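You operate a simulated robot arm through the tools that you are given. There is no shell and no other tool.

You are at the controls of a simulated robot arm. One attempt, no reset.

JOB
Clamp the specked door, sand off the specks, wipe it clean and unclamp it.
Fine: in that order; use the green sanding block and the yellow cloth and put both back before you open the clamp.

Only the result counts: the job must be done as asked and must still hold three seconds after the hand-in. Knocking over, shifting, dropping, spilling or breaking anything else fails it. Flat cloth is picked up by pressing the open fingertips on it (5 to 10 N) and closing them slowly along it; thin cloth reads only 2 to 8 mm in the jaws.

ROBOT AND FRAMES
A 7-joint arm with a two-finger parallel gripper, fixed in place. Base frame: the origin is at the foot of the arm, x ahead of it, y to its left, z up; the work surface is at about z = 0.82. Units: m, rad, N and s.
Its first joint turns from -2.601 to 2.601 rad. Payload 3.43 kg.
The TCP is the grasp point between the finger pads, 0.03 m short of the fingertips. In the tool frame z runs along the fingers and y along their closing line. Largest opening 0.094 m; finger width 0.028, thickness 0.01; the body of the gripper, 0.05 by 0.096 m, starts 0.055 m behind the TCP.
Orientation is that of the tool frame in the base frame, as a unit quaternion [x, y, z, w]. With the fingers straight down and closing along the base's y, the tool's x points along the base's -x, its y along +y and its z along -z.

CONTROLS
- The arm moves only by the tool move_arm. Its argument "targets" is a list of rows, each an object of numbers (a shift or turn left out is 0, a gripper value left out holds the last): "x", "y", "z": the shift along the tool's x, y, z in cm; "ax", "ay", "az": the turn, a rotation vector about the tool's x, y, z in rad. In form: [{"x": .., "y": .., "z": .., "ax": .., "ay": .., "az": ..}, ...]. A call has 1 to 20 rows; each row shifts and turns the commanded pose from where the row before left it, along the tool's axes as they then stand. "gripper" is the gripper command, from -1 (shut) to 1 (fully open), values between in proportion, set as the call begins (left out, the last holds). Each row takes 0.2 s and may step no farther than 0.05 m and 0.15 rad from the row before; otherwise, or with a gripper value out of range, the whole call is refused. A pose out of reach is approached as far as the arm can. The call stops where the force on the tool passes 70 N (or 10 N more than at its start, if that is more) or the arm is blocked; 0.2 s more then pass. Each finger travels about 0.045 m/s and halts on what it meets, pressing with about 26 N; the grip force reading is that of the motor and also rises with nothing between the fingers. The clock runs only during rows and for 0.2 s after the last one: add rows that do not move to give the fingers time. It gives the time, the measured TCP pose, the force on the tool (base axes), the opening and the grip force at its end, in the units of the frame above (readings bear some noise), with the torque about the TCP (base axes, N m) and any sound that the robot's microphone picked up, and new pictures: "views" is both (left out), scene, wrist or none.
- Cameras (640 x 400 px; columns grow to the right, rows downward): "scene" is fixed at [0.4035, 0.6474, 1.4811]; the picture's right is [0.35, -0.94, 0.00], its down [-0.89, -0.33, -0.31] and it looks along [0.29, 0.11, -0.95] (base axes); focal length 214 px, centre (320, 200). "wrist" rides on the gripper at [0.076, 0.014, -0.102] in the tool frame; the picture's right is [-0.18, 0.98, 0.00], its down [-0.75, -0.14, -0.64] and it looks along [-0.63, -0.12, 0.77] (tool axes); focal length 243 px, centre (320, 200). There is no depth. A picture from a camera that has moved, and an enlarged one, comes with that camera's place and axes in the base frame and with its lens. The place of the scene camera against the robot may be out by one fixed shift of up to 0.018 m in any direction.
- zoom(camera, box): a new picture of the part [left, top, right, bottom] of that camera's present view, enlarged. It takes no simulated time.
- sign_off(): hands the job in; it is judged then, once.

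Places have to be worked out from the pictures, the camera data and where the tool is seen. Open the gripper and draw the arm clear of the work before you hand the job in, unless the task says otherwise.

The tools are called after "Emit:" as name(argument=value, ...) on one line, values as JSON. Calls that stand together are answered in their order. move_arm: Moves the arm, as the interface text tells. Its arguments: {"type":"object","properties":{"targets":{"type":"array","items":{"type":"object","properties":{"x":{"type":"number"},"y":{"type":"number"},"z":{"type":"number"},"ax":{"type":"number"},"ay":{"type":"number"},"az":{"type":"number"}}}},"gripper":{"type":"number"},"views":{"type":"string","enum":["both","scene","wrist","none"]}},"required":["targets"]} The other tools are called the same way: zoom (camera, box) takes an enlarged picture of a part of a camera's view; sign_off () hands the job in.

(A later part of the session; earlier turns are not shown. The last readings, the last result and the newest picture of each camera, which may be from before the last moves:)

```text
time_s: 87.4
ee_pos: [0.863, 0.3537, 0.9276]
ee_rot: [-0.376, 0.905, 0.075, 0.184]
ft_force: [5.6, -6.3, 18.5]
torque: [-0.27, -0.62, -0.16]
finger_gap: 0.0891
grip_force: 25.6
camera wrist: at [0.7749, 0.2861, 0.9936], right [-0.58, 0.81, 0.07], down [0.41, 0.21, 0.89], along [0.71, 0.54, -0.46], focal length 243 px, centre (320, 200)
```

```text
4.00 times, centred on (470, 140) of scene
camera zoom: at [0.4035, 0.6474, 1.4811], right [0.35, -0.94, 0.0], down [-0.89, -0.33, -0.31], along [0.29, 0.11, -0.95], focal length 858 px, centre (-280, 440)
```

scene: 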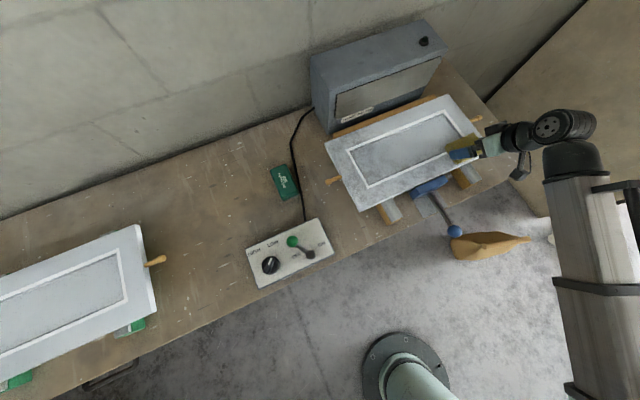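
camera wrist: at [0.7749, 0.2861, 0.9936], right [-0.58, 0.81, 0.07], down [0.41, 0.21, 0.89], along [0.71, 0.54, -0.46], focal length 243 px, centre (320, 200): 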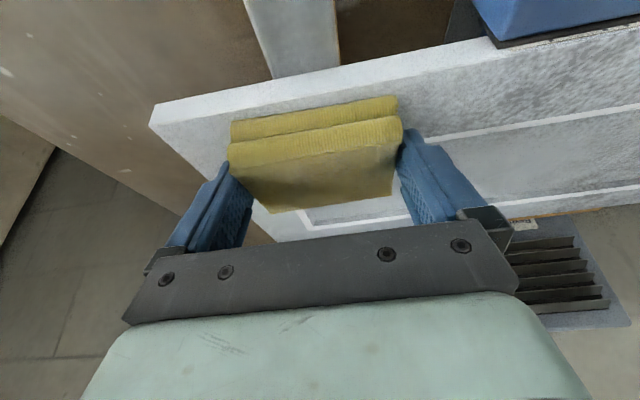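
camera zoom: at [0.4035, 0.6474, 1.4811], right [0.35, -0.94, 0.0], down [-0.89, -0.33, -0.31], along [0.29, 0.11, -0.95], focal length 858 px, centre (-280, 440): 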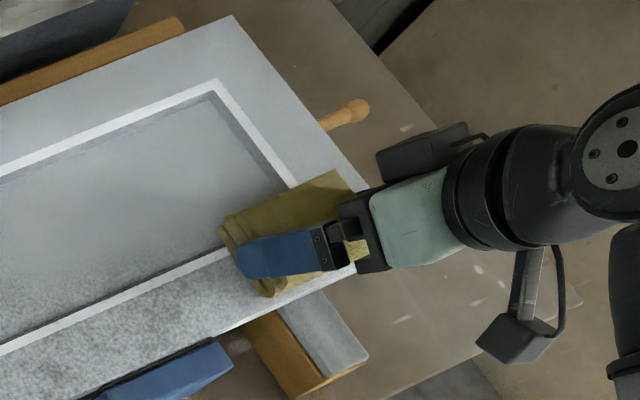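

The dust comes off where the cloth passed. I ease the press slightly, shift ~8 mm toward the near edge, re-cover the right end and continue along the near rail.

Emit:
move_arm(targets=[{"x": 0.72, "z": -0.35}, {"y": -1.7}, {"y": -1.7}, {"y": -1.7}, {"y": 2}, {"y": 2}, {"y": 2}, {"y": 2}, {"y": 2}, {"y": 2}, {"y": 2}, {"y": 2}, {}], views="both")

Emit:
zoom(camera="wrist", box=[100, 0, 540, 240])

Emit:
zoom(camera="scene", box=[400, 90, 540, 190])

```text
time_s: 90.2
ee_pos: [0.7806, 0.4266, 0.9284]
ee_rot: [-0.376, 0.905, 0.076, 0.184]
ft_force: [0.2, 1.1, -0.2]
torque: [0.01, 0.0, 0.0]
finger_gap: 0.0888
grip_force: 26.1
camera wrist: at [0.6923, 0.3583, 0.9939], right [-0.58, 0.81, 0.07], down [0.41, 0.21, 0.88], along [0.71, 0.54, -0.46], focal length 243 px, centre (320, 200)
```

scene: 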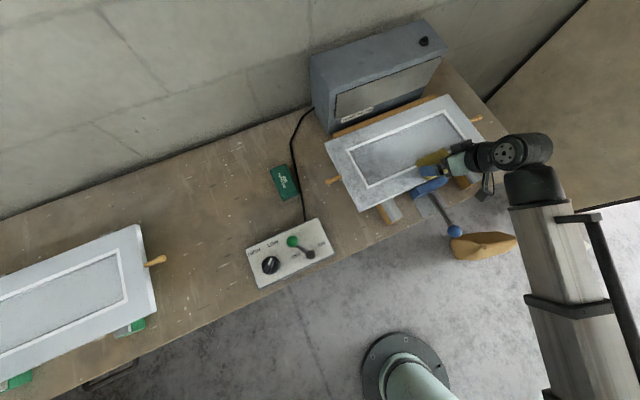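
wrist: 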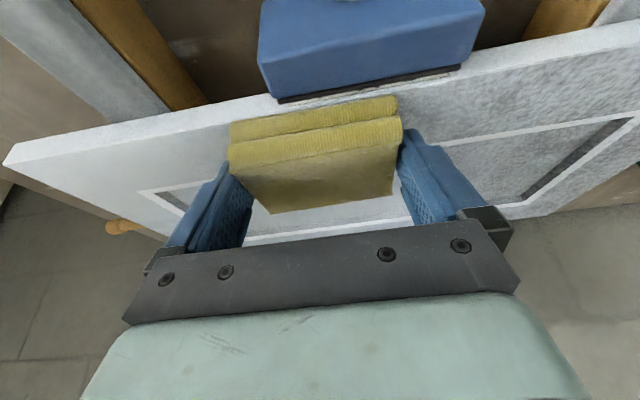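

```text
1.45 times, centred on (320, 120) of wrist
camera zoom: at [0.6923, 0.3583, 0.9939], right [-0.58, 0.81, 0.07], down [0.41, 0.21, 0.88], along [0.71, 0.54, -0.46], focal length 353 px, centre (320, 316)
```

zoom: 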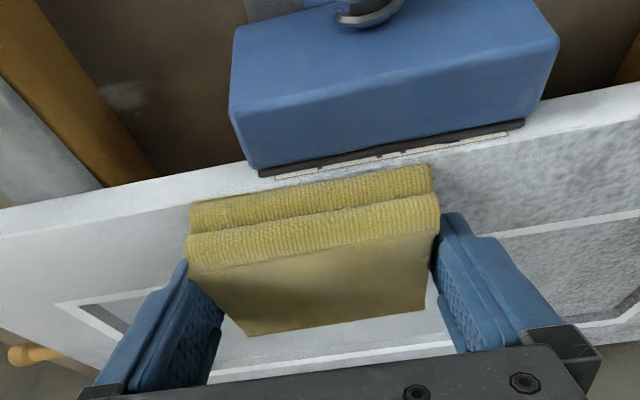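

```text
4.00 times, centred on (470, 140) of scene
camera zoom: at [0.4035, 0.6474, 1.4811], right [0.35, -0.94, 0.0], down [-0.89, -0.33, -0.31], along [0.29, 0.11, -0.95], focal length 858 px, centre (-280, 440)
```

zoom: 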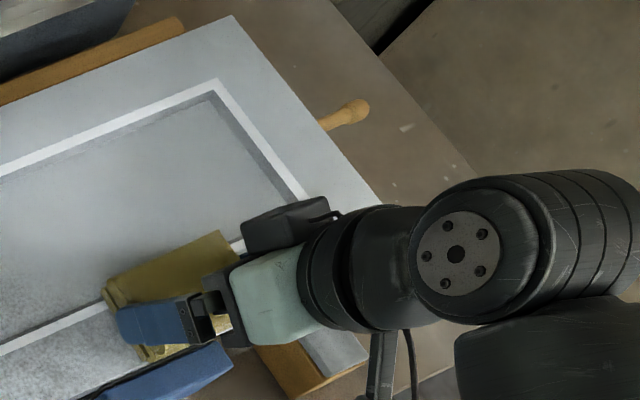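

The right corner, including the recess corner, is clean now, but the press has dropped to zero here. I lower ~1.5 mm to restore contact and check.

Emit:
move_arm(targets=[{"x": 0.039, "z": 0.092}, {"x": 0.02, "z": 0.046}, {}], views="none")

```text
time_s: 91.0
ee_pos: [0.7813, 0.4267, 0.9273]
ee_rot: [-0.375, 0.905, 0.077, 0.185]
ft_force: [-1.5, 1.2, 22.0]
torque: [0.06, 0.18, 0.03]
finger_gap: 0.0891
grip_force: 26.0
```

22 N; I ease 0.5 mm, go back right over the last stretch and continue left along the near rail.

Emit:
move_arm(targets=[{"x": -0.02, "z": -0.046}, {"y": -2}, {"y": -2}, {"y": -2}, {"y": -2}, {"y": 2}, {"y": 2}, {"y": 2}, {"y": 2}, {"y": 2}, {"y": 2}, {"y": 2}, {"y": 2}, {}], views="wrist")

Emit:
zoom(camera="wrist", box=[100, 0, 540, 240])

```text
time_s: 94.0
ee_pos: [0.7259, 0.483, 0.9278]
ee_rot: [-0.375, 0.905, 0.076, 0.183]
ft_force: [1.8, -3.2, 9.0]
torque: [-0.18, -0.11, -0.06]
finger_gap: 0.0891
grip_force: 26.0
camera wrist: at [0.6353, 0.4146, 0.9933], right [-0.58, 0.81, 0.07], down [0.41, 0.21, 0.88], along [0.71, 0.54, -0.46], focal length 243 px, centre (320, 200)
```

wrist: 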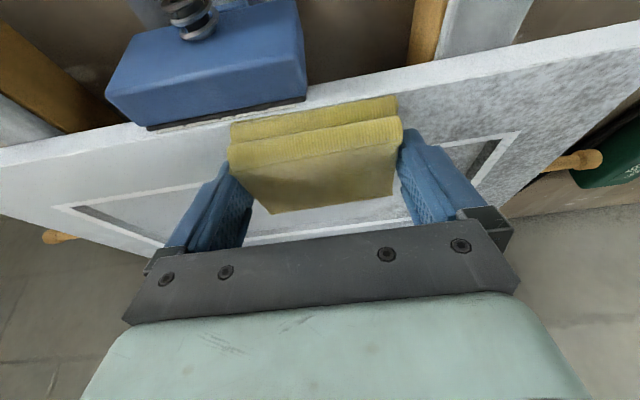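

```text
1.45 times, centred on (320, 120) of wrist
camera zoom: at [0.6353, 0.4146, 0.9933], right [-0.58, 0.81, 0.07], down [0.41, 0.21, 0.88], along [0.71, 0.54, -0.46], focal length 353 px, centre (320, 316)
```

zoom: 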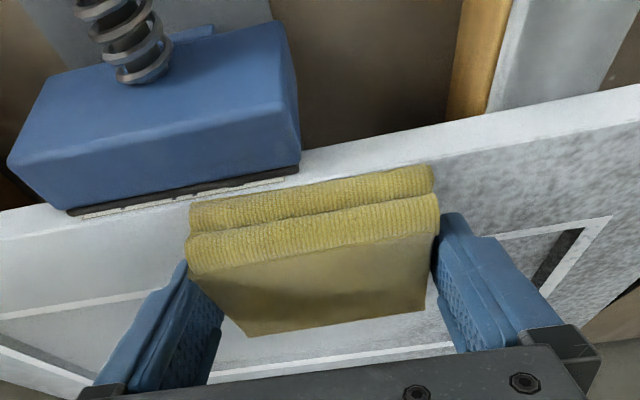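

Clean behind the pad with 9 N. I continue left to the end of the near rail.

Emit:
move_arm(targets=[{"y": 1.9}, {"y": 1.9}, {"y": 1.9}, {"y": 1.9}, {"y": 1.9}, {"y": 1.9}, {"y": 1.9}, {"y": 1.9}, {}], views="wrist")

Emit:
zoom(camera="wrist", box=[100, 0, 540, 240])

```text
time_s: 96.0
ee_pos: [0.6174, 0.5892, 0.9267]
ee_rot: [-0.376, 0.905, 0.077, 0.183]
ft_force: [5.3, -5.6, 20.1]
torque: [-0.15, -0.31, -0.12]
finger_gap: 0.0891
grip_force: 26.0
camera wrist: at [0.528, 0.5212, 0.993], right [-0.58, 0.81, 0.07], down [0.41, 0.21, 0.89], along [0.71, 0.54, -0.46], focal length 243 px, centre (320, 200)
```

wrist: 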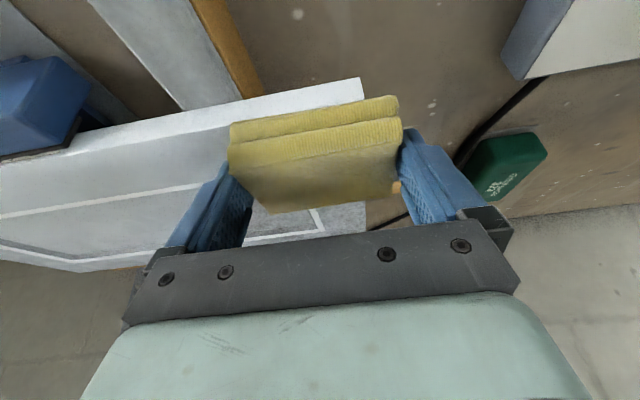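

```text
1.45 times, centred on (320, 120) of wrist
camera zoom: at [0.528, 0.5212, 0.993], right [-0.58, 0.81, 0.07], down [0.41, 0.21, 0.89], along [0.71, 0.54, -0.46], focal length 353 px, centre (320, 316)
```

zoom: 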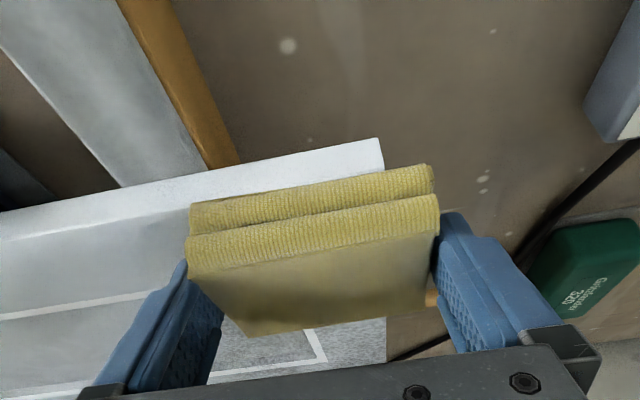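

The near rail is done to the left end (u = 0.02). I ease the press and wipe up the left stile in +v.

Emit:
move_arm(targets=[{"x": -0.02, "z": -0.046}, {"x": -1.382, "z": 0.584}, {"x": -1.382, "z": 0.584}, {"x": -1.382, "z": 0.584}, {"x": -1.382, "z": 0.584}, {"x": -1.382, "z": 0.584}, {"x": -1.382, "z": 0.584}, {"x": -1.382, "z": 0.584}, {"x": -1.382, "z": 0.584}, {}], views="both")

Emit:
zoom(camera="wrist", box=[100, 0, 540, 240])

Emit:
zoom(camera="scene", box=[310, 80, 510, 220])

```text
time_s: 98.2
ee_pos: [0.7017, 0.6741, 0.9288]
ee_rot: [-0.376, 0.905, 0.076, 0.183]
ft_force: [-0.3, -0.4, 0.1]
torque: [0.02, 0.02, -0.03]
finger_gap: 0.0891
grip_force: 25.7
camera wrist: at [0.6129, 0.6065, 0.9934], right [-0.58, 0.81, 0.07], down [0.41, 0.21, 0.88], along [0.7, 0.54, -0.46], focal length 243 px, centre (320, 200)
```

scene: 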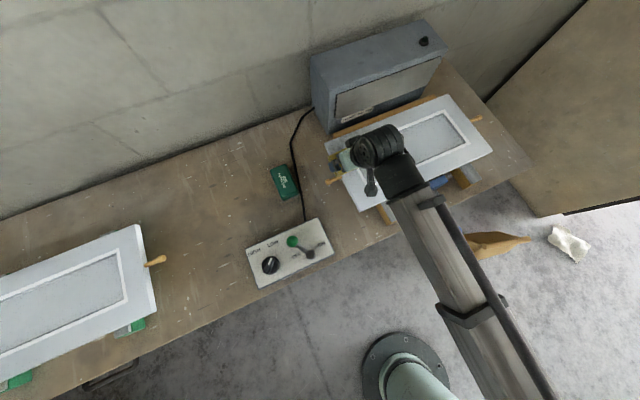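
wrist: 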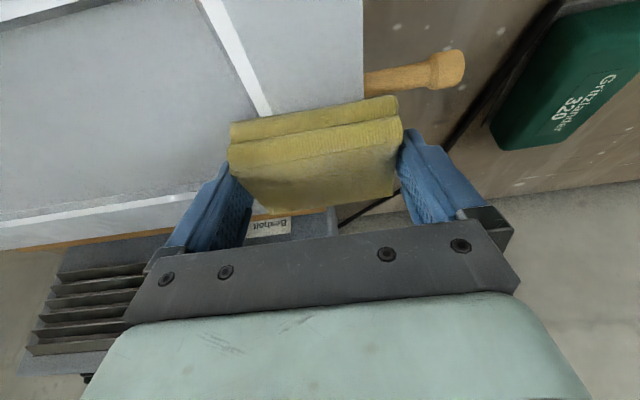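

```text
1.45 times, centred on (320, 120) of wrist
camera zoom: at [0.6129, 0.6065, 0.9934], right [-0.58, 0.81, 0.07], down [0.41, 0.21, 0.88], along [0.7, 0.54, -0.46], focal length 353 px, centre (320, 316)
```

zoom: 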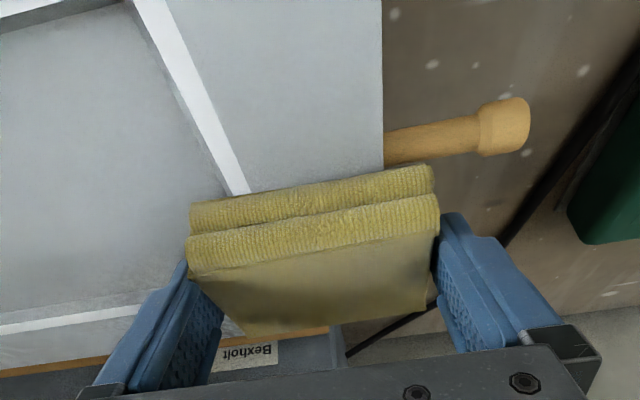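

```text
2.86 times, centred on (410, 150) of scene
camera zoom: at [0.4035, 0.6474, 1.4811], right [0.35, -0.94, 0.0], down [-0.89, -0.33, -0.31], along [0.29, 0.11, -0.95], focal length 613 px, centre (63, 343)
```

zoom: 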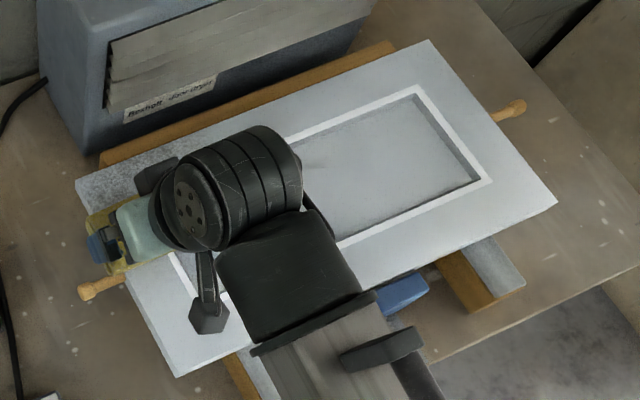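

The near half of the left stile is clean, though contact got light again (0.1 N). I check the fence height relative to the door before going further toward the far edge.

Emit:
zoom(camera="wrist", box=[0, 180, 200, 300])

Emit:
zoom(camera="scene", box=[320, 90, 400, 150])

```text
3.20 times, centred on (100, 240) of wrist
camera zoom: at [0.6129, 0.6065, 0.9934], right [-0.58, 0.81, 0.07], down [0.41, 0.21, 0.88], along [0.7, 0.54, -0.46], focal length 776 px, centre (1024, 72)
```

zoom: 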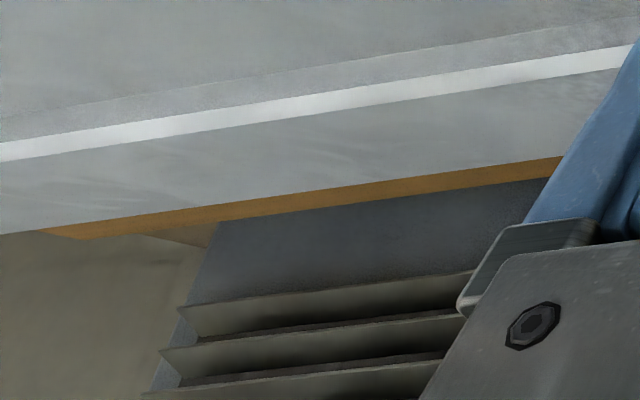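

```text
6.67 times, centred on (360, 120) of scene
camera zoom: at [0.4035, 0.6474, 1.4811], right [0.35, -0.94, 0.0], down [-0.89, -0.33, -0.31], along [0.29, 0.11, -0.95], focal length 1430 px, centre (53, 733)
```

zoom: 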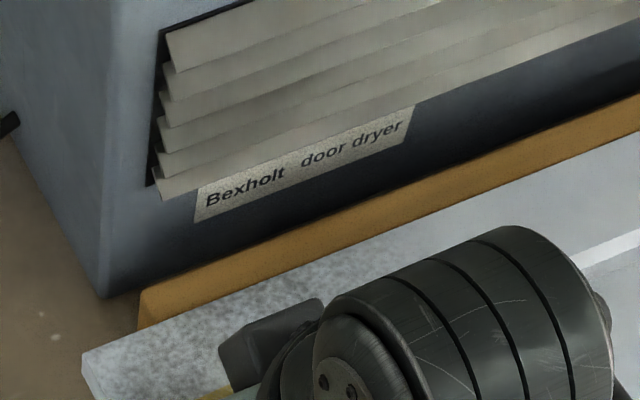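

The strip beyond the far edge is the fence's top face, not taller than the door, so the pad may overhang there. I lower ~1 mm, go back 6 cm and then wipe up to the far edge, watching the force.

Emit:
move_arm(targets=[{"x": 0.039, "z": 0.092}, {"x": 1.842, "z": -0.779}, {"x": 1.842, "z": -0.779}, {"x": 1.842, "z": -0.779}, {"x": -1.842, "z": 0.779}, {"x": -1.842, "z": 0.779}, {"x": -1.842, "z": 0.779}, {}], views="none")

```text
time_s: 100.0
ee_pos: [0.7023, 0.6744, 0.9269]
ee_rot: [-0.376, 0.905, 0.076, 0.184]
ft_force: [-3.0, -1.2, 14.7]
torque: [-0.17, 0.23, 0.0]
finger_gap: 0.0891
grip_force: 26.1
```

14.7 N now. I continue to the far edge along the left stile.

Emit:
move_arm(targets=[{"x": -1.612, "z": 0.685}, {"x": -1.612, "z": 0.685}, {"x": -1.612, "z": 0.685}, {"x": -1.612, "z": 0.685}, {}], views="both")

Emit:
zoom(camera="wrist", box=[100, 0, 540, 240])

Emit:
zoom(camera="scene", box=[310, 80, 510, 220])

```text
time_s: 101.2
ee_pos: [0.7527, 0.7248, 0.9272]
ee_rot: [-0.376, 0.905, 0.077, 0.185]
ft_force: [-4.4, -4.4, 24.8]
torque: [-0.32, 0.14, -0.05]
finger_gap: 0.089
grip_force: 26.4
camera wrist: at [0.6627, 0.6559, 0.9927], right [-0.58, 0.81, 0.07], down [0.41, 0.21, 0.89], along [0.71, 0.54, -0.46], focal length 243 px, centre (320, 200)
```

scene: 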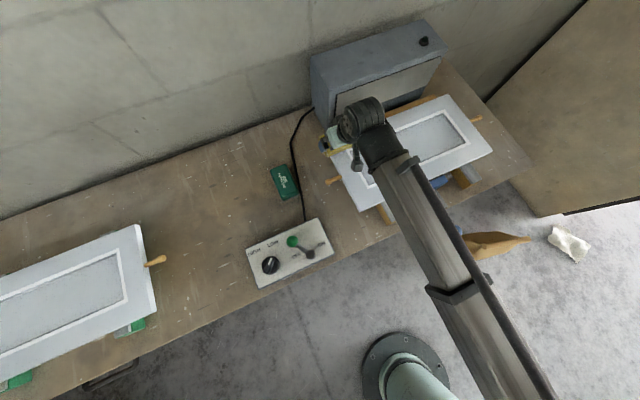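
wrist: 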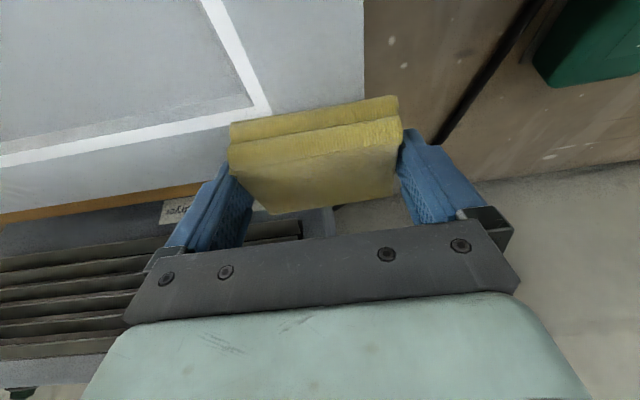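

```text
1.45 times, centred on (320, 120) of wrist
camera zoom: at [0.6627, 0.6559, 0.9927], right [-0.58, 0.81, 0.07], down [0.41, 0.21, 0.89], along [0.71, 0.54, -0.46], focal length 353 px, centre (320, 316)
```

zoom: 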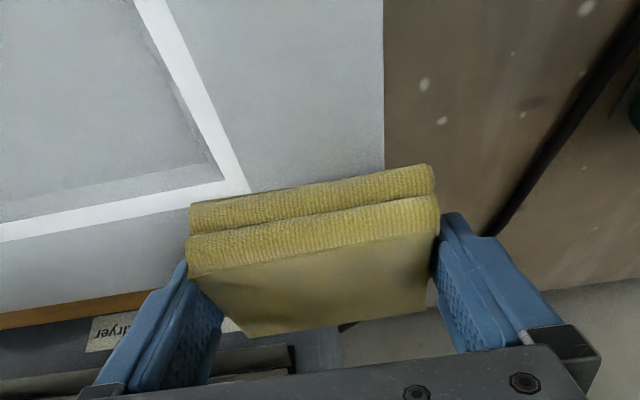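

```text
2.86 times, centred on (410, 150) of scene
camera zoom: at [0.4035, 0.6474, 1.4811], right [0.35, -0.94, 0.0], down [-0.89, -0.33, -0.31], along [0.29, 0.11, -0.95], focal length 613 px, centre (63, 343)
```

zoom: 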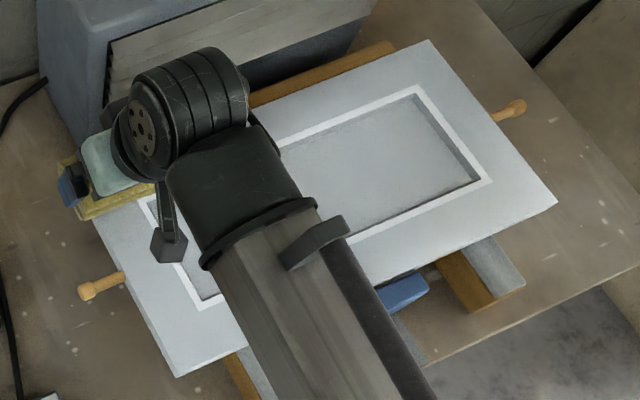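

The left stile is clean up to the far edge. I ease the press and wipe along the far rail to the right, past the dusty stretch.

Emit:
move_arm(targets=[{"x": 0.6, "z": -0.33}, {"y": -2}, {"y": -2}, {"y": -2}, {"y": -2}, {"y": -2}, {"y": -2}, {"y": -2}, {"y": -2}, {"y": -2}, {"y": -2}, {"y": -2}, {}], views="both")

Emit:
zoom(camera="wrist", box=[100, 0, 540, 240])

Emit:
zoom(camera="scene", box=[310, 80, 510, 220])

```text
time_s: 104.0
ee_pos: [0.9027, 0.5619, 0.9274]
ee_rot: [-0.376, 0.905, 0.076, 0.183]
ft_force: [-3.7, 3.9, 15.7]
torque: [0.14, 0.27, 0.0]
finger_gap: 0.0892
grip_force: 25.5
camera wrist: at [0.8127, 0.4947, 0.9929], right [-0.58, 0.81, 0.07], down [0.41, 0.21, 0.89], along [0.71, 0.54, -0.46], focal length 243 px, centre (320, 200)
```

scene: 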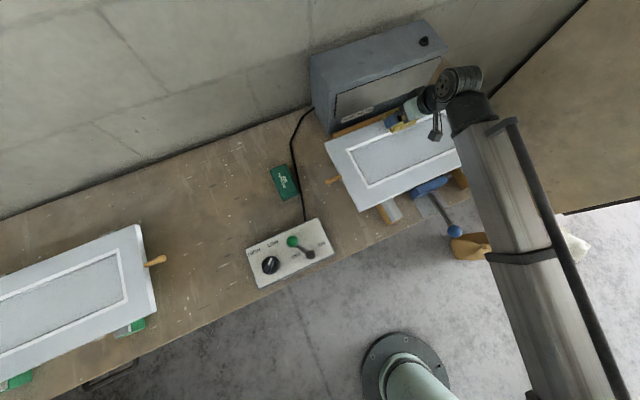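
wrist: 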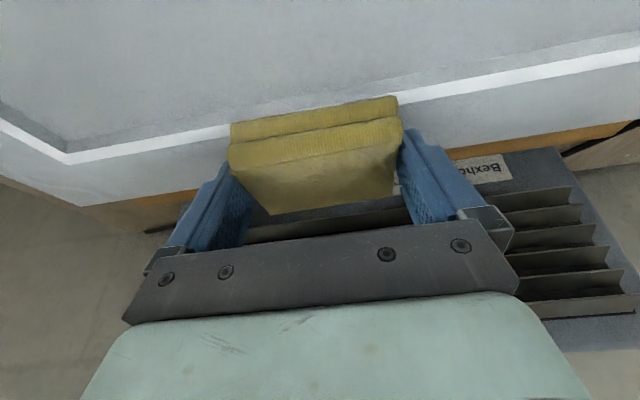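

```text
1.45 times, centred on (320, 120) of wrist
camera zoom: at [0.8127, 0.4947, 0.9929], right [-0.58, 0.81, 0.07], down [0.41, 0.21, 0.89], along [0.71, 0.54, -0.46], focal length 353 px, centre (320, 316)
```

zoom: 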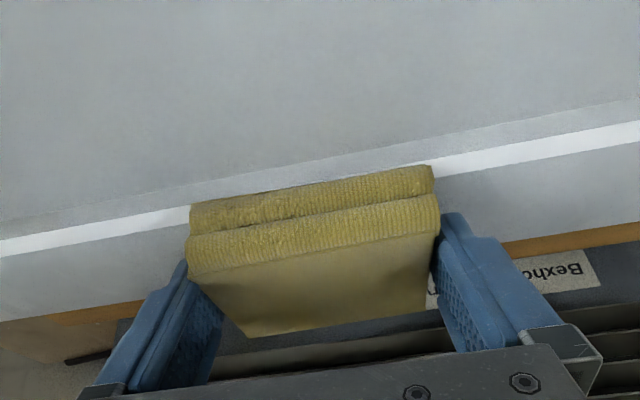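

```text
2.86 times, centred on (410, 150) of scene
camera zoom: at [0.4035, 0.6474, 1.4811], right [0.35, -0.94, 0.0], down [-0.89, -0.33, -0.31], along [0.29, 0.11, -0.95], focal length 613 px, centre (63, 343)
```

zoom: 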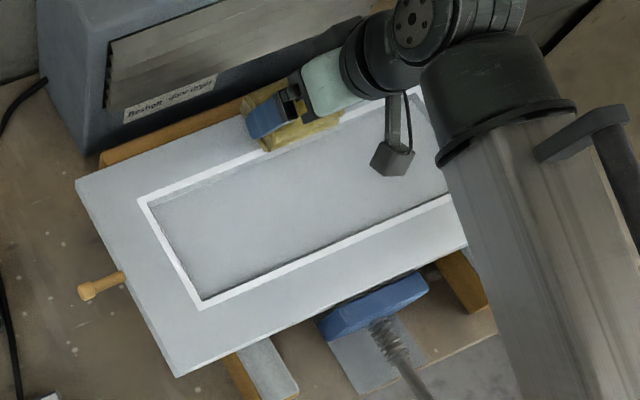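

The visible parts look clean. I lift off and move back (still holding the cloth) so that both cameras can inspect the whole door.

Emit:
move_arm(targets=[{"x": -1.36, "z": -3.22}, {"x": -1.36, "z": -3.22}, {"y": 4.5}, {"y": 4.5}, {"y": 4.5}, {"y": 4.5}, {"y": 4.5}, {"y": 4.5}, {"y": 4.5}, {"y": 4.5}, {"y": 4.5}, {}], views="both")

Emit:
zoom(camera="scene", box=[310, 80, 510, 220])

Emit:
zoom(camera="scene", box=[320, 120, 420, 220])

Emit:
zoom(camera="scene", box=[400, 85, 500, 185])

Emit:
zoom(camera="scene", box=[0, 210, 200, 350])

```text
time_s: 106.6
ee_pos: [0.6165, 0.8504, 0.9971]
ee_rot: [-0.375, 0.906, 0.076, 0.183]
ft_force: [0.4, -0.1, -0.6]
torque: [-0.01, -0.01, 0.01]
finger_gap: 0.089
grip_force: 26.0
camera wrist: at [0.5274, 0.7824, 1.0628], right [-0.58, 0.81, 0.07], down [0.41, 0.21, 0.88], along [0.71, 0.54, -0.46], focal length 243 px, centre (320, 200)
```

scene: 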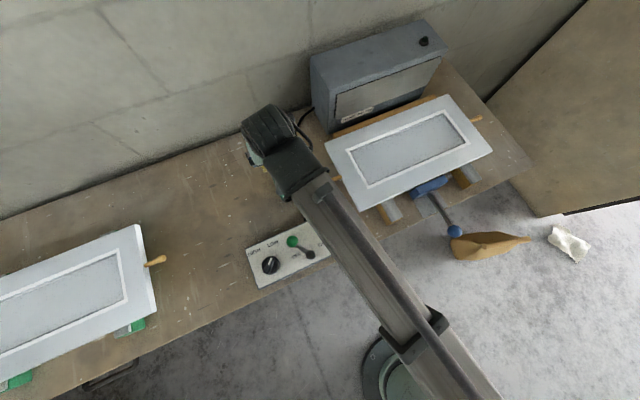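
wrist: 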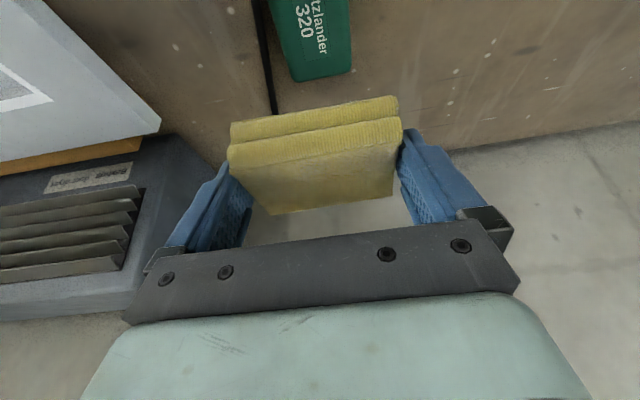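

```text
2.86 times, centred on (410, 150) of scene
camera zoom: at [0.4035, 0.6474, 1.4811], right [0.35, -0.94, 0.0], down [-0.89, -0.33, -0.31], along [0.29, 0.11, -0.95], focal length 613 px, centre (63, 343)
```

zoom: 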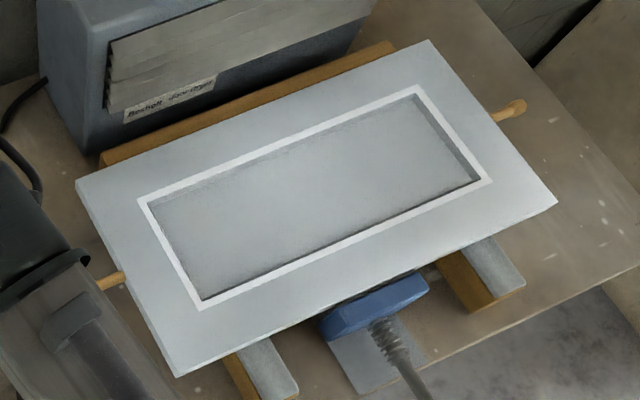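

```text
4.00 times, centred on (370, 170) of scene
camera zoom: at [0.4035, 0.6474, 1.4811], right [0.35, -0.94, 0.0], down [-0.89, -0.33, -0.31], along [0.29, 0.11, -0.95], focal length 858 px, centre (120, 320)
```

zoom: 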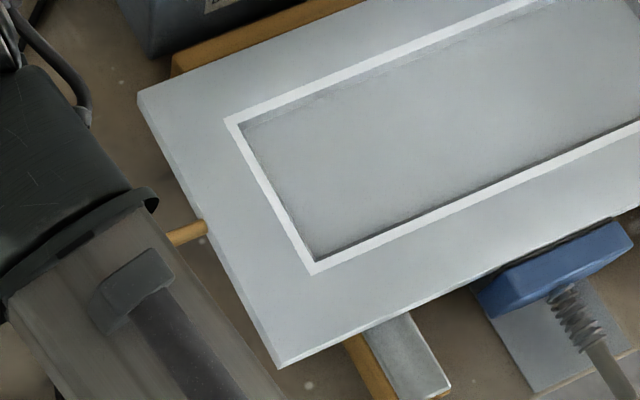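

```text
4.00 times, centred on (450, 135) of scene
camera zoom: at [0.4035, 0.6474, 1.4811], right [0.35, -0.94, 0.0], down [-0.89, -0.33, -0.31], along [0.29, 0.11, -0.95], focal length 858 px, centre (-200, 460)
```

zoom: 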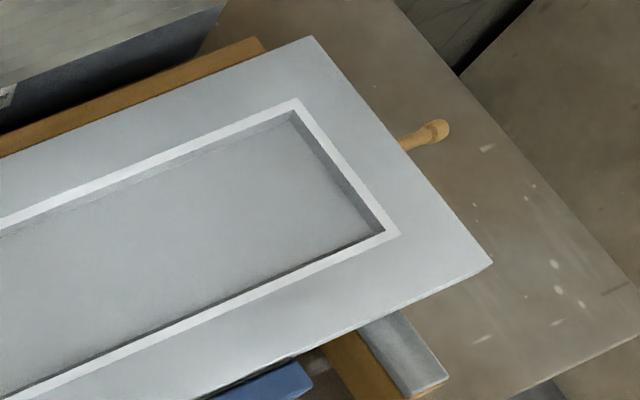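

```text
2.86 times, centred on (100, 280) of scene
camera zoom: at [0.4035, 0.6474, 1.4811], right [0.35, -0.94, 0.0], down [-0.89, -0.33, -0.31], along [0.29, 0.11, -0.95], focal length 613 px, centre (949, -29)
```

zoom: 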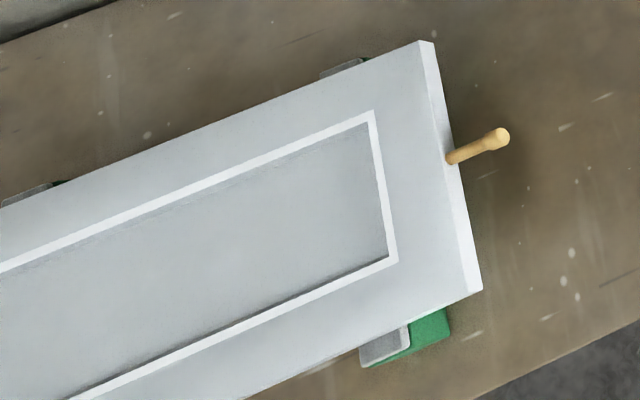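

The whole door now looks as clean as the reference door. I check a few places at higher magnification to be sure before putting the cloth back.

Emit:
zoom(camera="scene", box=[345, 150, 405, 190])

Emit:
zoom(camera="scene", box=[400, 120, 460, 160])

Emit:
zoom(camera="scene", box=[440, 130, 500, 170])

Emit:
zoom(camera="scene", box=[370, 160, 450, 210])

```text
10.00 times, centred on (375, 170) of scene
camera zoom: at [0.4035, 0.6474, 1.4811], right [0.35, -0.94, 0.0], down [-0.89, -0.33, -0.31], along [0.29, 0.11, -0.95], focal length 2145 px, centre (-230, 500)
```

zoom: 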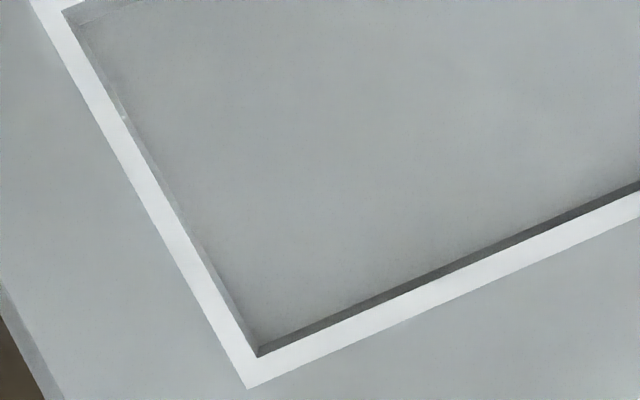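

```text
10.00 times, centred on (430, 140) of scene
camera zoom: at [0.4035, 0.6474, 1.4811], right [0.35, -0.94, 0.0], down [-0.89, -0.33, -0.31], along [0.29, 0.11, -0.95], focal length 2145 px, centre (-780, 800)
```

zoom: 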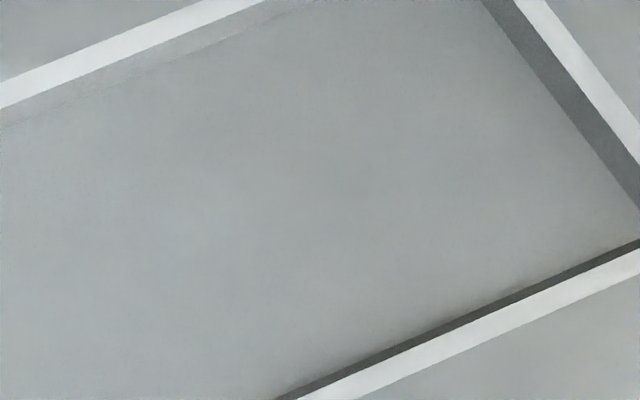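

```text
10.00 times, centred on (470, 150) of scene
camera zoom: at [0.4035, 0.6474, 1.4811], right [0.35, -0.94, 0.0], down [-0.89, -0.33, -0.31], along [0.29, 0.11, -0.95], focal length 2145 px, centre (-1180, 700)
```

zoom: 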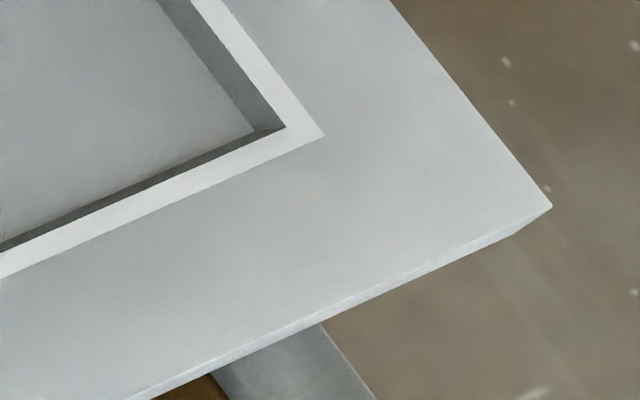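

```text
8.00 times, centred on (410, 185) of scene
camera zoom: at [0.4035, 0.6474, 1.4811], right [0.35, -0.94, 0.0], down [-0.89, -0.33, -0.31], along [0.29, 0.11, -0.95], focal length 1716 px, centre (-400, 320)
```

zoom: 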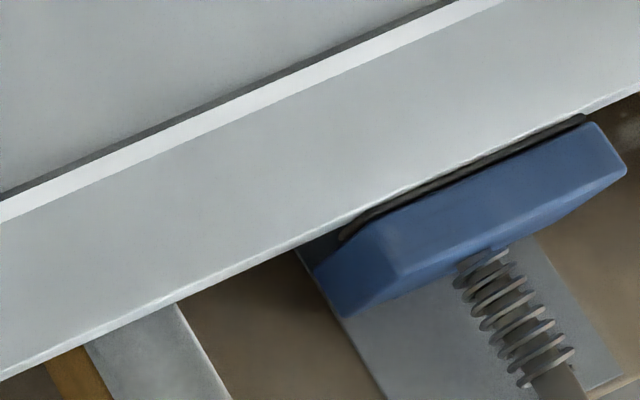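

Everything is clean, no specks and no dust left. I return the cloth: shift over to its place, restore the small yaw, and lower to ~2 cm above the table.

Emit:
move_arm(targets=[{"x": 0.08, "y": 3.36, "z": -0.03}, {"x": 0.08, "y": 3.36, "z": -0.03}, {"x": 0.08, "y": 3.36, "z": -0.03}, {"x": 0.07, "y": 3.36, "z": -0.04}, {"ax": 0.0195, "az": 0.046}, {"x": 1.519, "z": 3.593}, {"x": 1.519, "z": 3.593}, {"x": 1.519, "z": 3.593}, {}, {}], views="wrist")

Emit:
zoom(camera="wrist", box=[100, 0, 540, 240])

```text
time_s: 108.8
ee_pos: [0.5164, 0.9443, 0.8796]
ee_rot: [-0.352, 0.914, 0.071, 0.186]
ft_force: [-0.3, -0.7, -0.1]
torque: [0.0, -0.02, -0.04]
finger_gap: 0.0891
grip_force: 25.8
camera wrist: at [0.4252, 0.8797, 0.9448], right [-0.53, 0.84, 0.07], down [0.42, 0.19, 0.88], along [0.73, 0.5, -0.46], focal length 243 px, centre (320, 200)
```

wrist: 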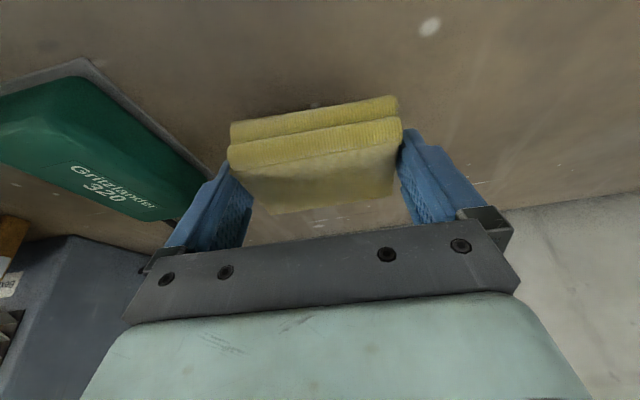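

```text
1.45 times, centred on (320, 120) of wrist
camera zoom: at [0.4252, 0.8797, 0.9448], right [-0.53, 0.84, 0.07], down [0.42, 0.19, 0.88], along [0.73, 0.5, -0.46], focal length 353 px, centre (320, 316)
```

zoom: 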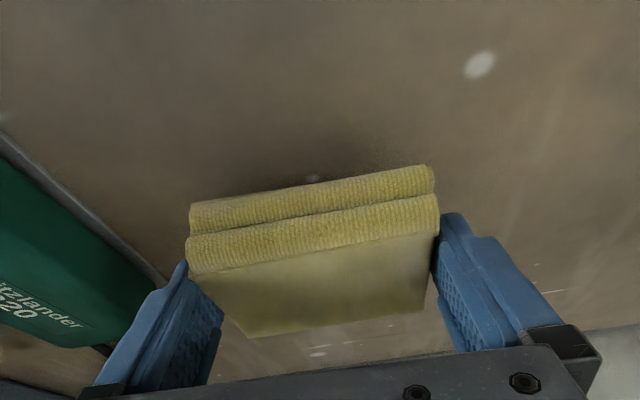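

Within 3 mm of the recorded spot; I correct 2.5 mm sideways and lower gently to contact.

Emit:
move_arm(targets=[{"x": 0.2, "y": -0.25, "z": 0.56}, {"x": 0.234, "z": 0.553}, {"x": 0.156, "z": 0.368}, {"x": 0.058, "z": 0.138}, {}], views="none")

```text
time_s: 110.0
ee_pos: [0.5185, 0.9416, 0.8624]
ee_rot: [-0.353, 0.914, 0.071, 0.185]
ft_force: [-0.1, 1.2, -0.8]
torque: [-0.01, 0.0, 0.02]
finger_gap: 0.0892
grip_force: 25.8
```

Emit:
move_arm(targets=[{"x": 0.058, "z": 0.138}, {"x": 0.058, "z": 0.138}, {}], views="none")

```text
time_s: 110.8
ee_pos: [0.5211, 0.94, 0.8594]
ee_rot: [-0.353, 0.914, 0.072, 0.185]
ft_force: [-0.1, 0.1, -1.4]
torque: [-0.03, -0.01, 0.01]
finger_gap: 0.0888
grip_force: 26.1
```

Not down yet; I lower another 1–2 mm.

Emit:
move_arm(targets=[{"x": 0.039, "z": 0.092}, {"x": 0.02, "z": 0.046}, {}], views="none")

```text
time_s: 111.6
ee_pos: [0.5189, 0.9407, 0.8597]
ee_rot: [-0.353, 0.914, 0.072, 0.186]
ft_force: [0.5, 0.8, 8.9]
torque: [-0.15, 0.08, -0.02]
finger_gap: 0.0889
grip_force: 25.9
```

The cloth rests on the table (8.9 N). I relieve the press a bit and open the fingers.

Emit:
move_arm(targets=[{"x": -0.02, "z": -0.05}, {}, {}, {}], gripper=1, views="wrist")

Emit:
zoom(camera="wrist", box=[160, 30, 480, 230])

```text
time_s: 112.6
ee_pos: [0.521, 0.9408, 0.8591]
ee_rot: [-0.353, 0.914, 0.072, 0.185]
ft_force: [0.7, 0.5, 0.0]
torque: [-0.01, -0.02, -0.01]
finger_gap: 0.0943
grip_force: 0.1
camera wrist: at [0.4277, 0.8769, 0.9239], right [-0.53, 0.84, 0.07], down [0.42, 0.19, 0.88], along [0.73, 0.5, -0.46], focal length 243 px, centre (320, 200)
```

wrist: 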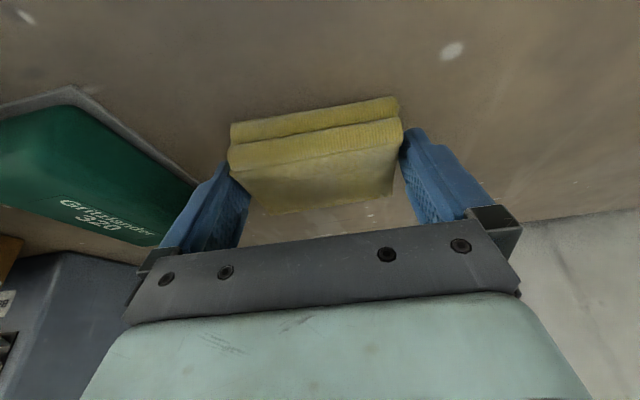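

```text
2.00 times, centred on (320, 130) of wrist
camera zoom: at [0.4277, 0.8769, 0.9239], right [-0.53, 0.84, 0.07], down [0.42, 0.19, 0.88], along [0.73, 0.5, -0.46], focal length 485 px, centre (320, 340)
```

zoom: 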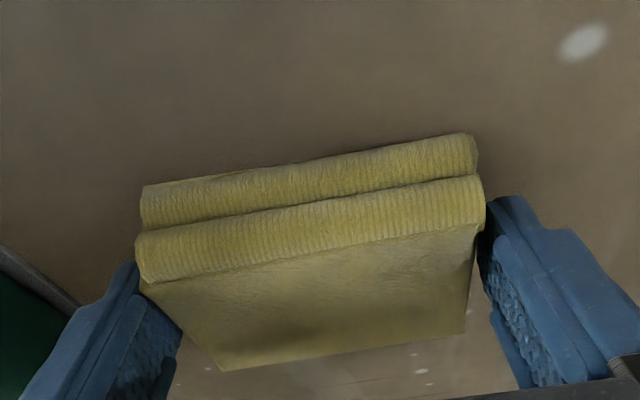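

The fingers are clear on both sides. I rise straight up slowly and check that the cloth stays.

Emit:
move_arm(targets=[{"x": -0.195, "z": -0.46}, {"x": -0.39, "z": -0.92}, {"x": -0.39, "z": -0.92}, {"x": -0.78, "z": -1.84}, {"x": -1.56, "z": -3.68}, {"x": -1.56, "z": -3.68}, {}], views="both")

Emit:
zoom(camera="scene", box=[200, 140, 340, 230])

```text
time_s: 114.2
ee_pos: [0.5216, 0.941, 0.9837]
ee_rot: [-0.353, 0.914, 0.072, 0.185]
ft_force: [0.9, 0.1, -0.7]
torque: [0.02, 0.01, 0.01]
finger_gap: 0.0938
grip_force: 0.1
camera wrist: at [0.4285, 0.8771, 1.0496], right [-0.53, 0.84, 0.07], down [0.42, 0.19, 0.88], along [0.73, 0.5, -0.46], focal length 243 px, centre (320, 200)
```

scene: 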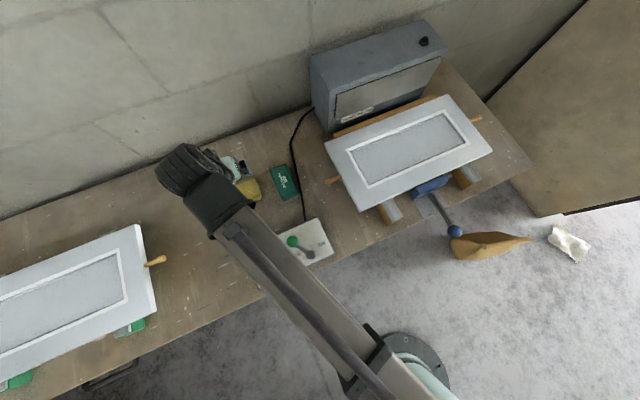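
wrist: 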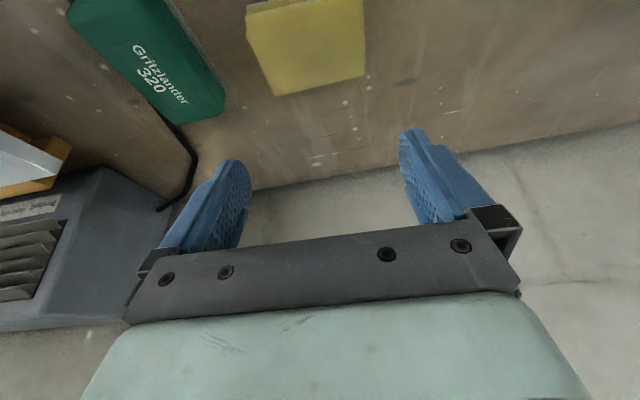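

```text
4.44 times, centred on (270, 185) of scene
camera zoom: at [0.4035, 0.6474, 1.4811], right [0.35, -0.94, 0.0], down [-0.89, -0.33, -0.31], along [0.29, 0.11, -0.95], focal length 953 px, centre (542, 267)
```

zoom: 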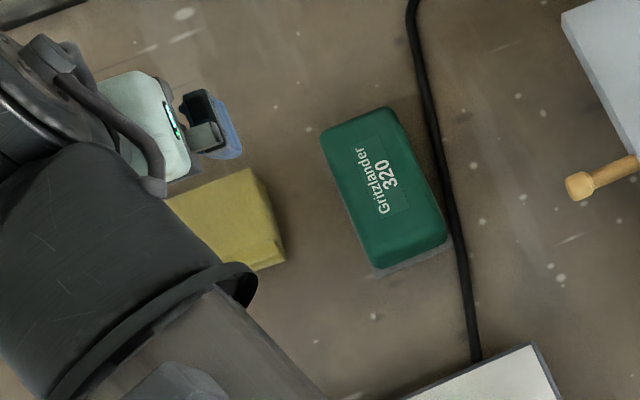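

Both tools are back in their places. Now I go to the clamp: rise, take out yaw and tilt, and move above the clamp ball at (0.633, 0.322).

Emit:
move_arm(targets=[{"x": -1.485, "z": -3.515}, {"x": -1.485, "z": -3.515}, {"ax": -0.0195, "az": -0.046}, {"ay": 0.15}, {"ay": 0.15}, {"ay": 0.1}, {"x": 2.564, "y": -3.693}, {"x": 2.564, "y": -3.693}, {"x": 2.564, "y": -3.693}, {"x": 2.564, "y": -3.693}, {"x": 2.564, "y": -3.693}, {"x": 2.564, "y": -3.693}, {"x": 2.564, "y": -3.693}, {"x": 2.564, "y": -3.693}, {"x": 2.564, "y": -3.693}, {"x": 2.564, "y": -3.693}, {"x": 2.564, "y": -3.693}, {"x": 2.564, "y": -3.693}, {"x": 2.564, "y": -3.693}, {"x": 2.564, "y": -3.693}], views="both")

Emit:
zoom(camera="scene", box=[200, 130, 350, 230])

```text
time_s: 118.4
ee_pos: [0.632, 0.3219, 1.0596]
ee_rot: [-0.383, 0.924, 0.0, 0.0]
ft_force: [0.2, -0.1, 0.1]
torque: [-0.03, 0.01, -0.02]
finger_gap: 0.0941
grip_force: 0.0
camera wrist: at [0.5678, 0.2776, 1.1628], right [-0.57, 0.82, 0.0], down [0.63, 0.43, 0.64], along [0.53, 0.36, -0.77], focal length 243 px, centre (320, 200)
```

scene: 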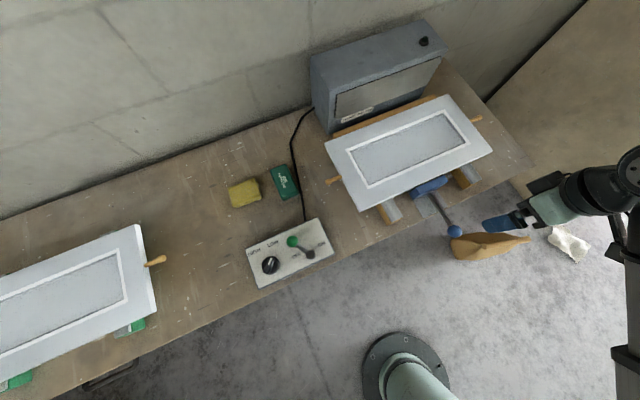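
wrist: 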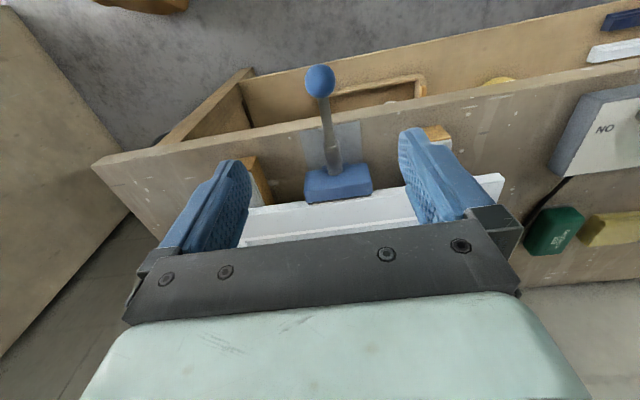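

```text
4.00 times, centred on (275, 180) of scene
camera zoom: at [0.4035, 0.6474, 1.4811], right [0.35, -0.94, 0.0], down [-0.89, -0.33, -0.31], along [0.29, 0.11, -0.95], focal length 858 px, centre (500, 280)
```

zoom: 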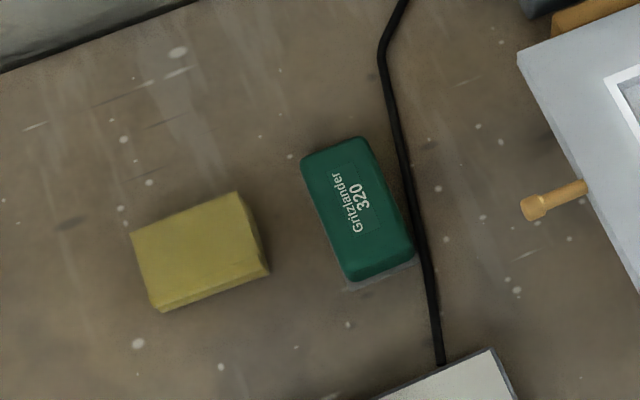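

Cloth and block sit where they were at the start. I descend around the clamp ball.

Emit:
move_arm(targets=[{"z": 4.1}, {"z": 4.1}, {"z": 4.1}, {"z": 4.1}, {"z": 4.3}, {}, {}], views="wrist")

```text
time_s: 120.0
ee_pos: [0.632, 0.3222, 0.8549]
ee_rot: [-0.384, 0.923, 0.0, 0.0]
ft_force: [-0.4, -0.4, -0.5]
torque: [0.03, 0.03, 0.02]
finger_gap: 0.094
grip_force: 0.0
camera wrist: at [0.5674, 0.2779, 0.9562], right [-0.57, 0.82, 0.0], down [0.63, 0.43, 0.64], along [0.53, 0.36, -0.77], focal length 243 px, centre (320, 200)
```

wrist: 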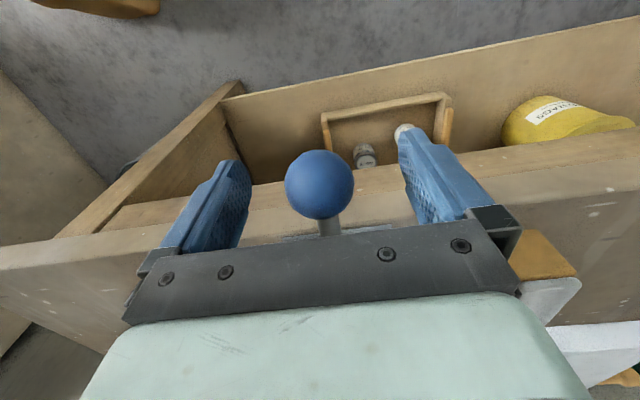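

The ball is at the TCP. I close on it.

Emit:
move_arm(targets=[{"z": 0.15}, {}, {}, {}, {}], gripper=-1, views="none")

```text
time_s: 121.2
ee_pos: [0.6322, 0.321, 0.8516]
ee_rot: [-0.382, 0.924, 0.0, 0.001]
ft_force: [3.3, -3.8, -1.8]
torque: [0.08, -0.18, -0.01]
finger_gap: 0.0373
grip_force: 44.6
```

Gripped (37 mm). I pull the ball back along −v (tool +x) in small steps.

Emit:
move_arm(targets=[{"x": 0.3}, {"x": 0.3}, {"x": 0.4}, {"x": 0.4}, {}], views="scene")

Emit:
zoom(camera="scene", box=[380, 160, 500, 270])

```text
time_s: 122.4
ee_pos: [0.6222, 0.3114, 0.8514]
ee_rot: [-0.382, 0.924, 0.0, 0.0]
ft_force: [5.9, -3.8, 13.8]
torque: [0.77, -0.82, 0.0]
finger_gap: 0.0379
grip_force: 44.6
```

scene: 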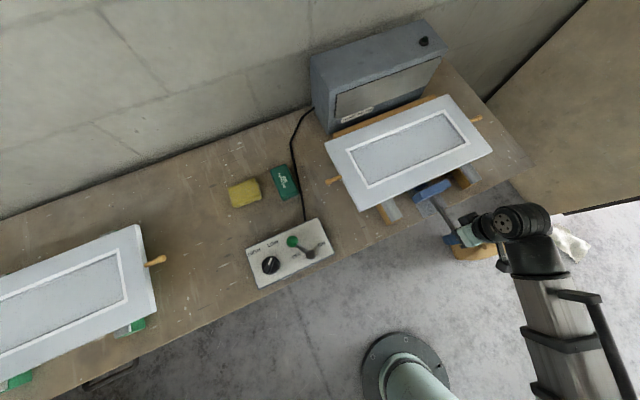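

```text
3.64 times, centred on (440, 215) of scene
camera zoom: at [0.4035, 0.6474, 1.4811], right [0.35, -0.94, 0.0], down [-0.89, -0.33, -0.31], along [0.29, 0.11, -0.95], focal length 780 px, centre (-116, 146)
```

zoom: 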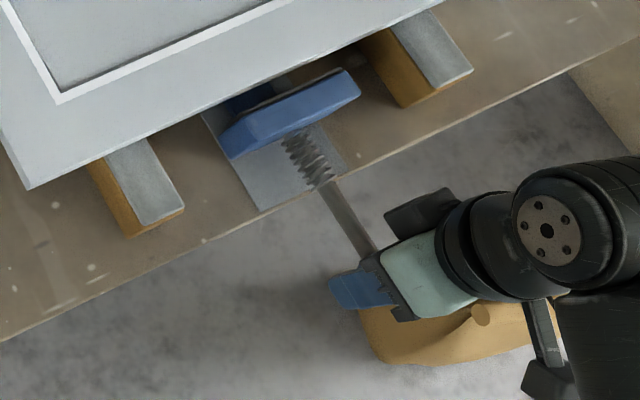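

The jaw retracts and the door stays in place. I keep pulling toward the original open position (ball v ≈ 0.598).

Emit:
move_arm(targets=[{"x": 0.5}, {"x": 0.5}, {"x": 0.5}, {"x": 0.5}, {"x": 0.5}, {"x": 0.5}, {}], views="none")

```text
time_s: 124.0
ee_pos: [0.6025, 0.2913, 0.8516]
ee_rot: [-0.383, 0.924, 0.0, 0.0]
ft_force: [6.1, -5.5, 11.6]
torque: [0.03, -0.06, 0.08]
finger_gap: 0.0374
grip_force: 44.9
```

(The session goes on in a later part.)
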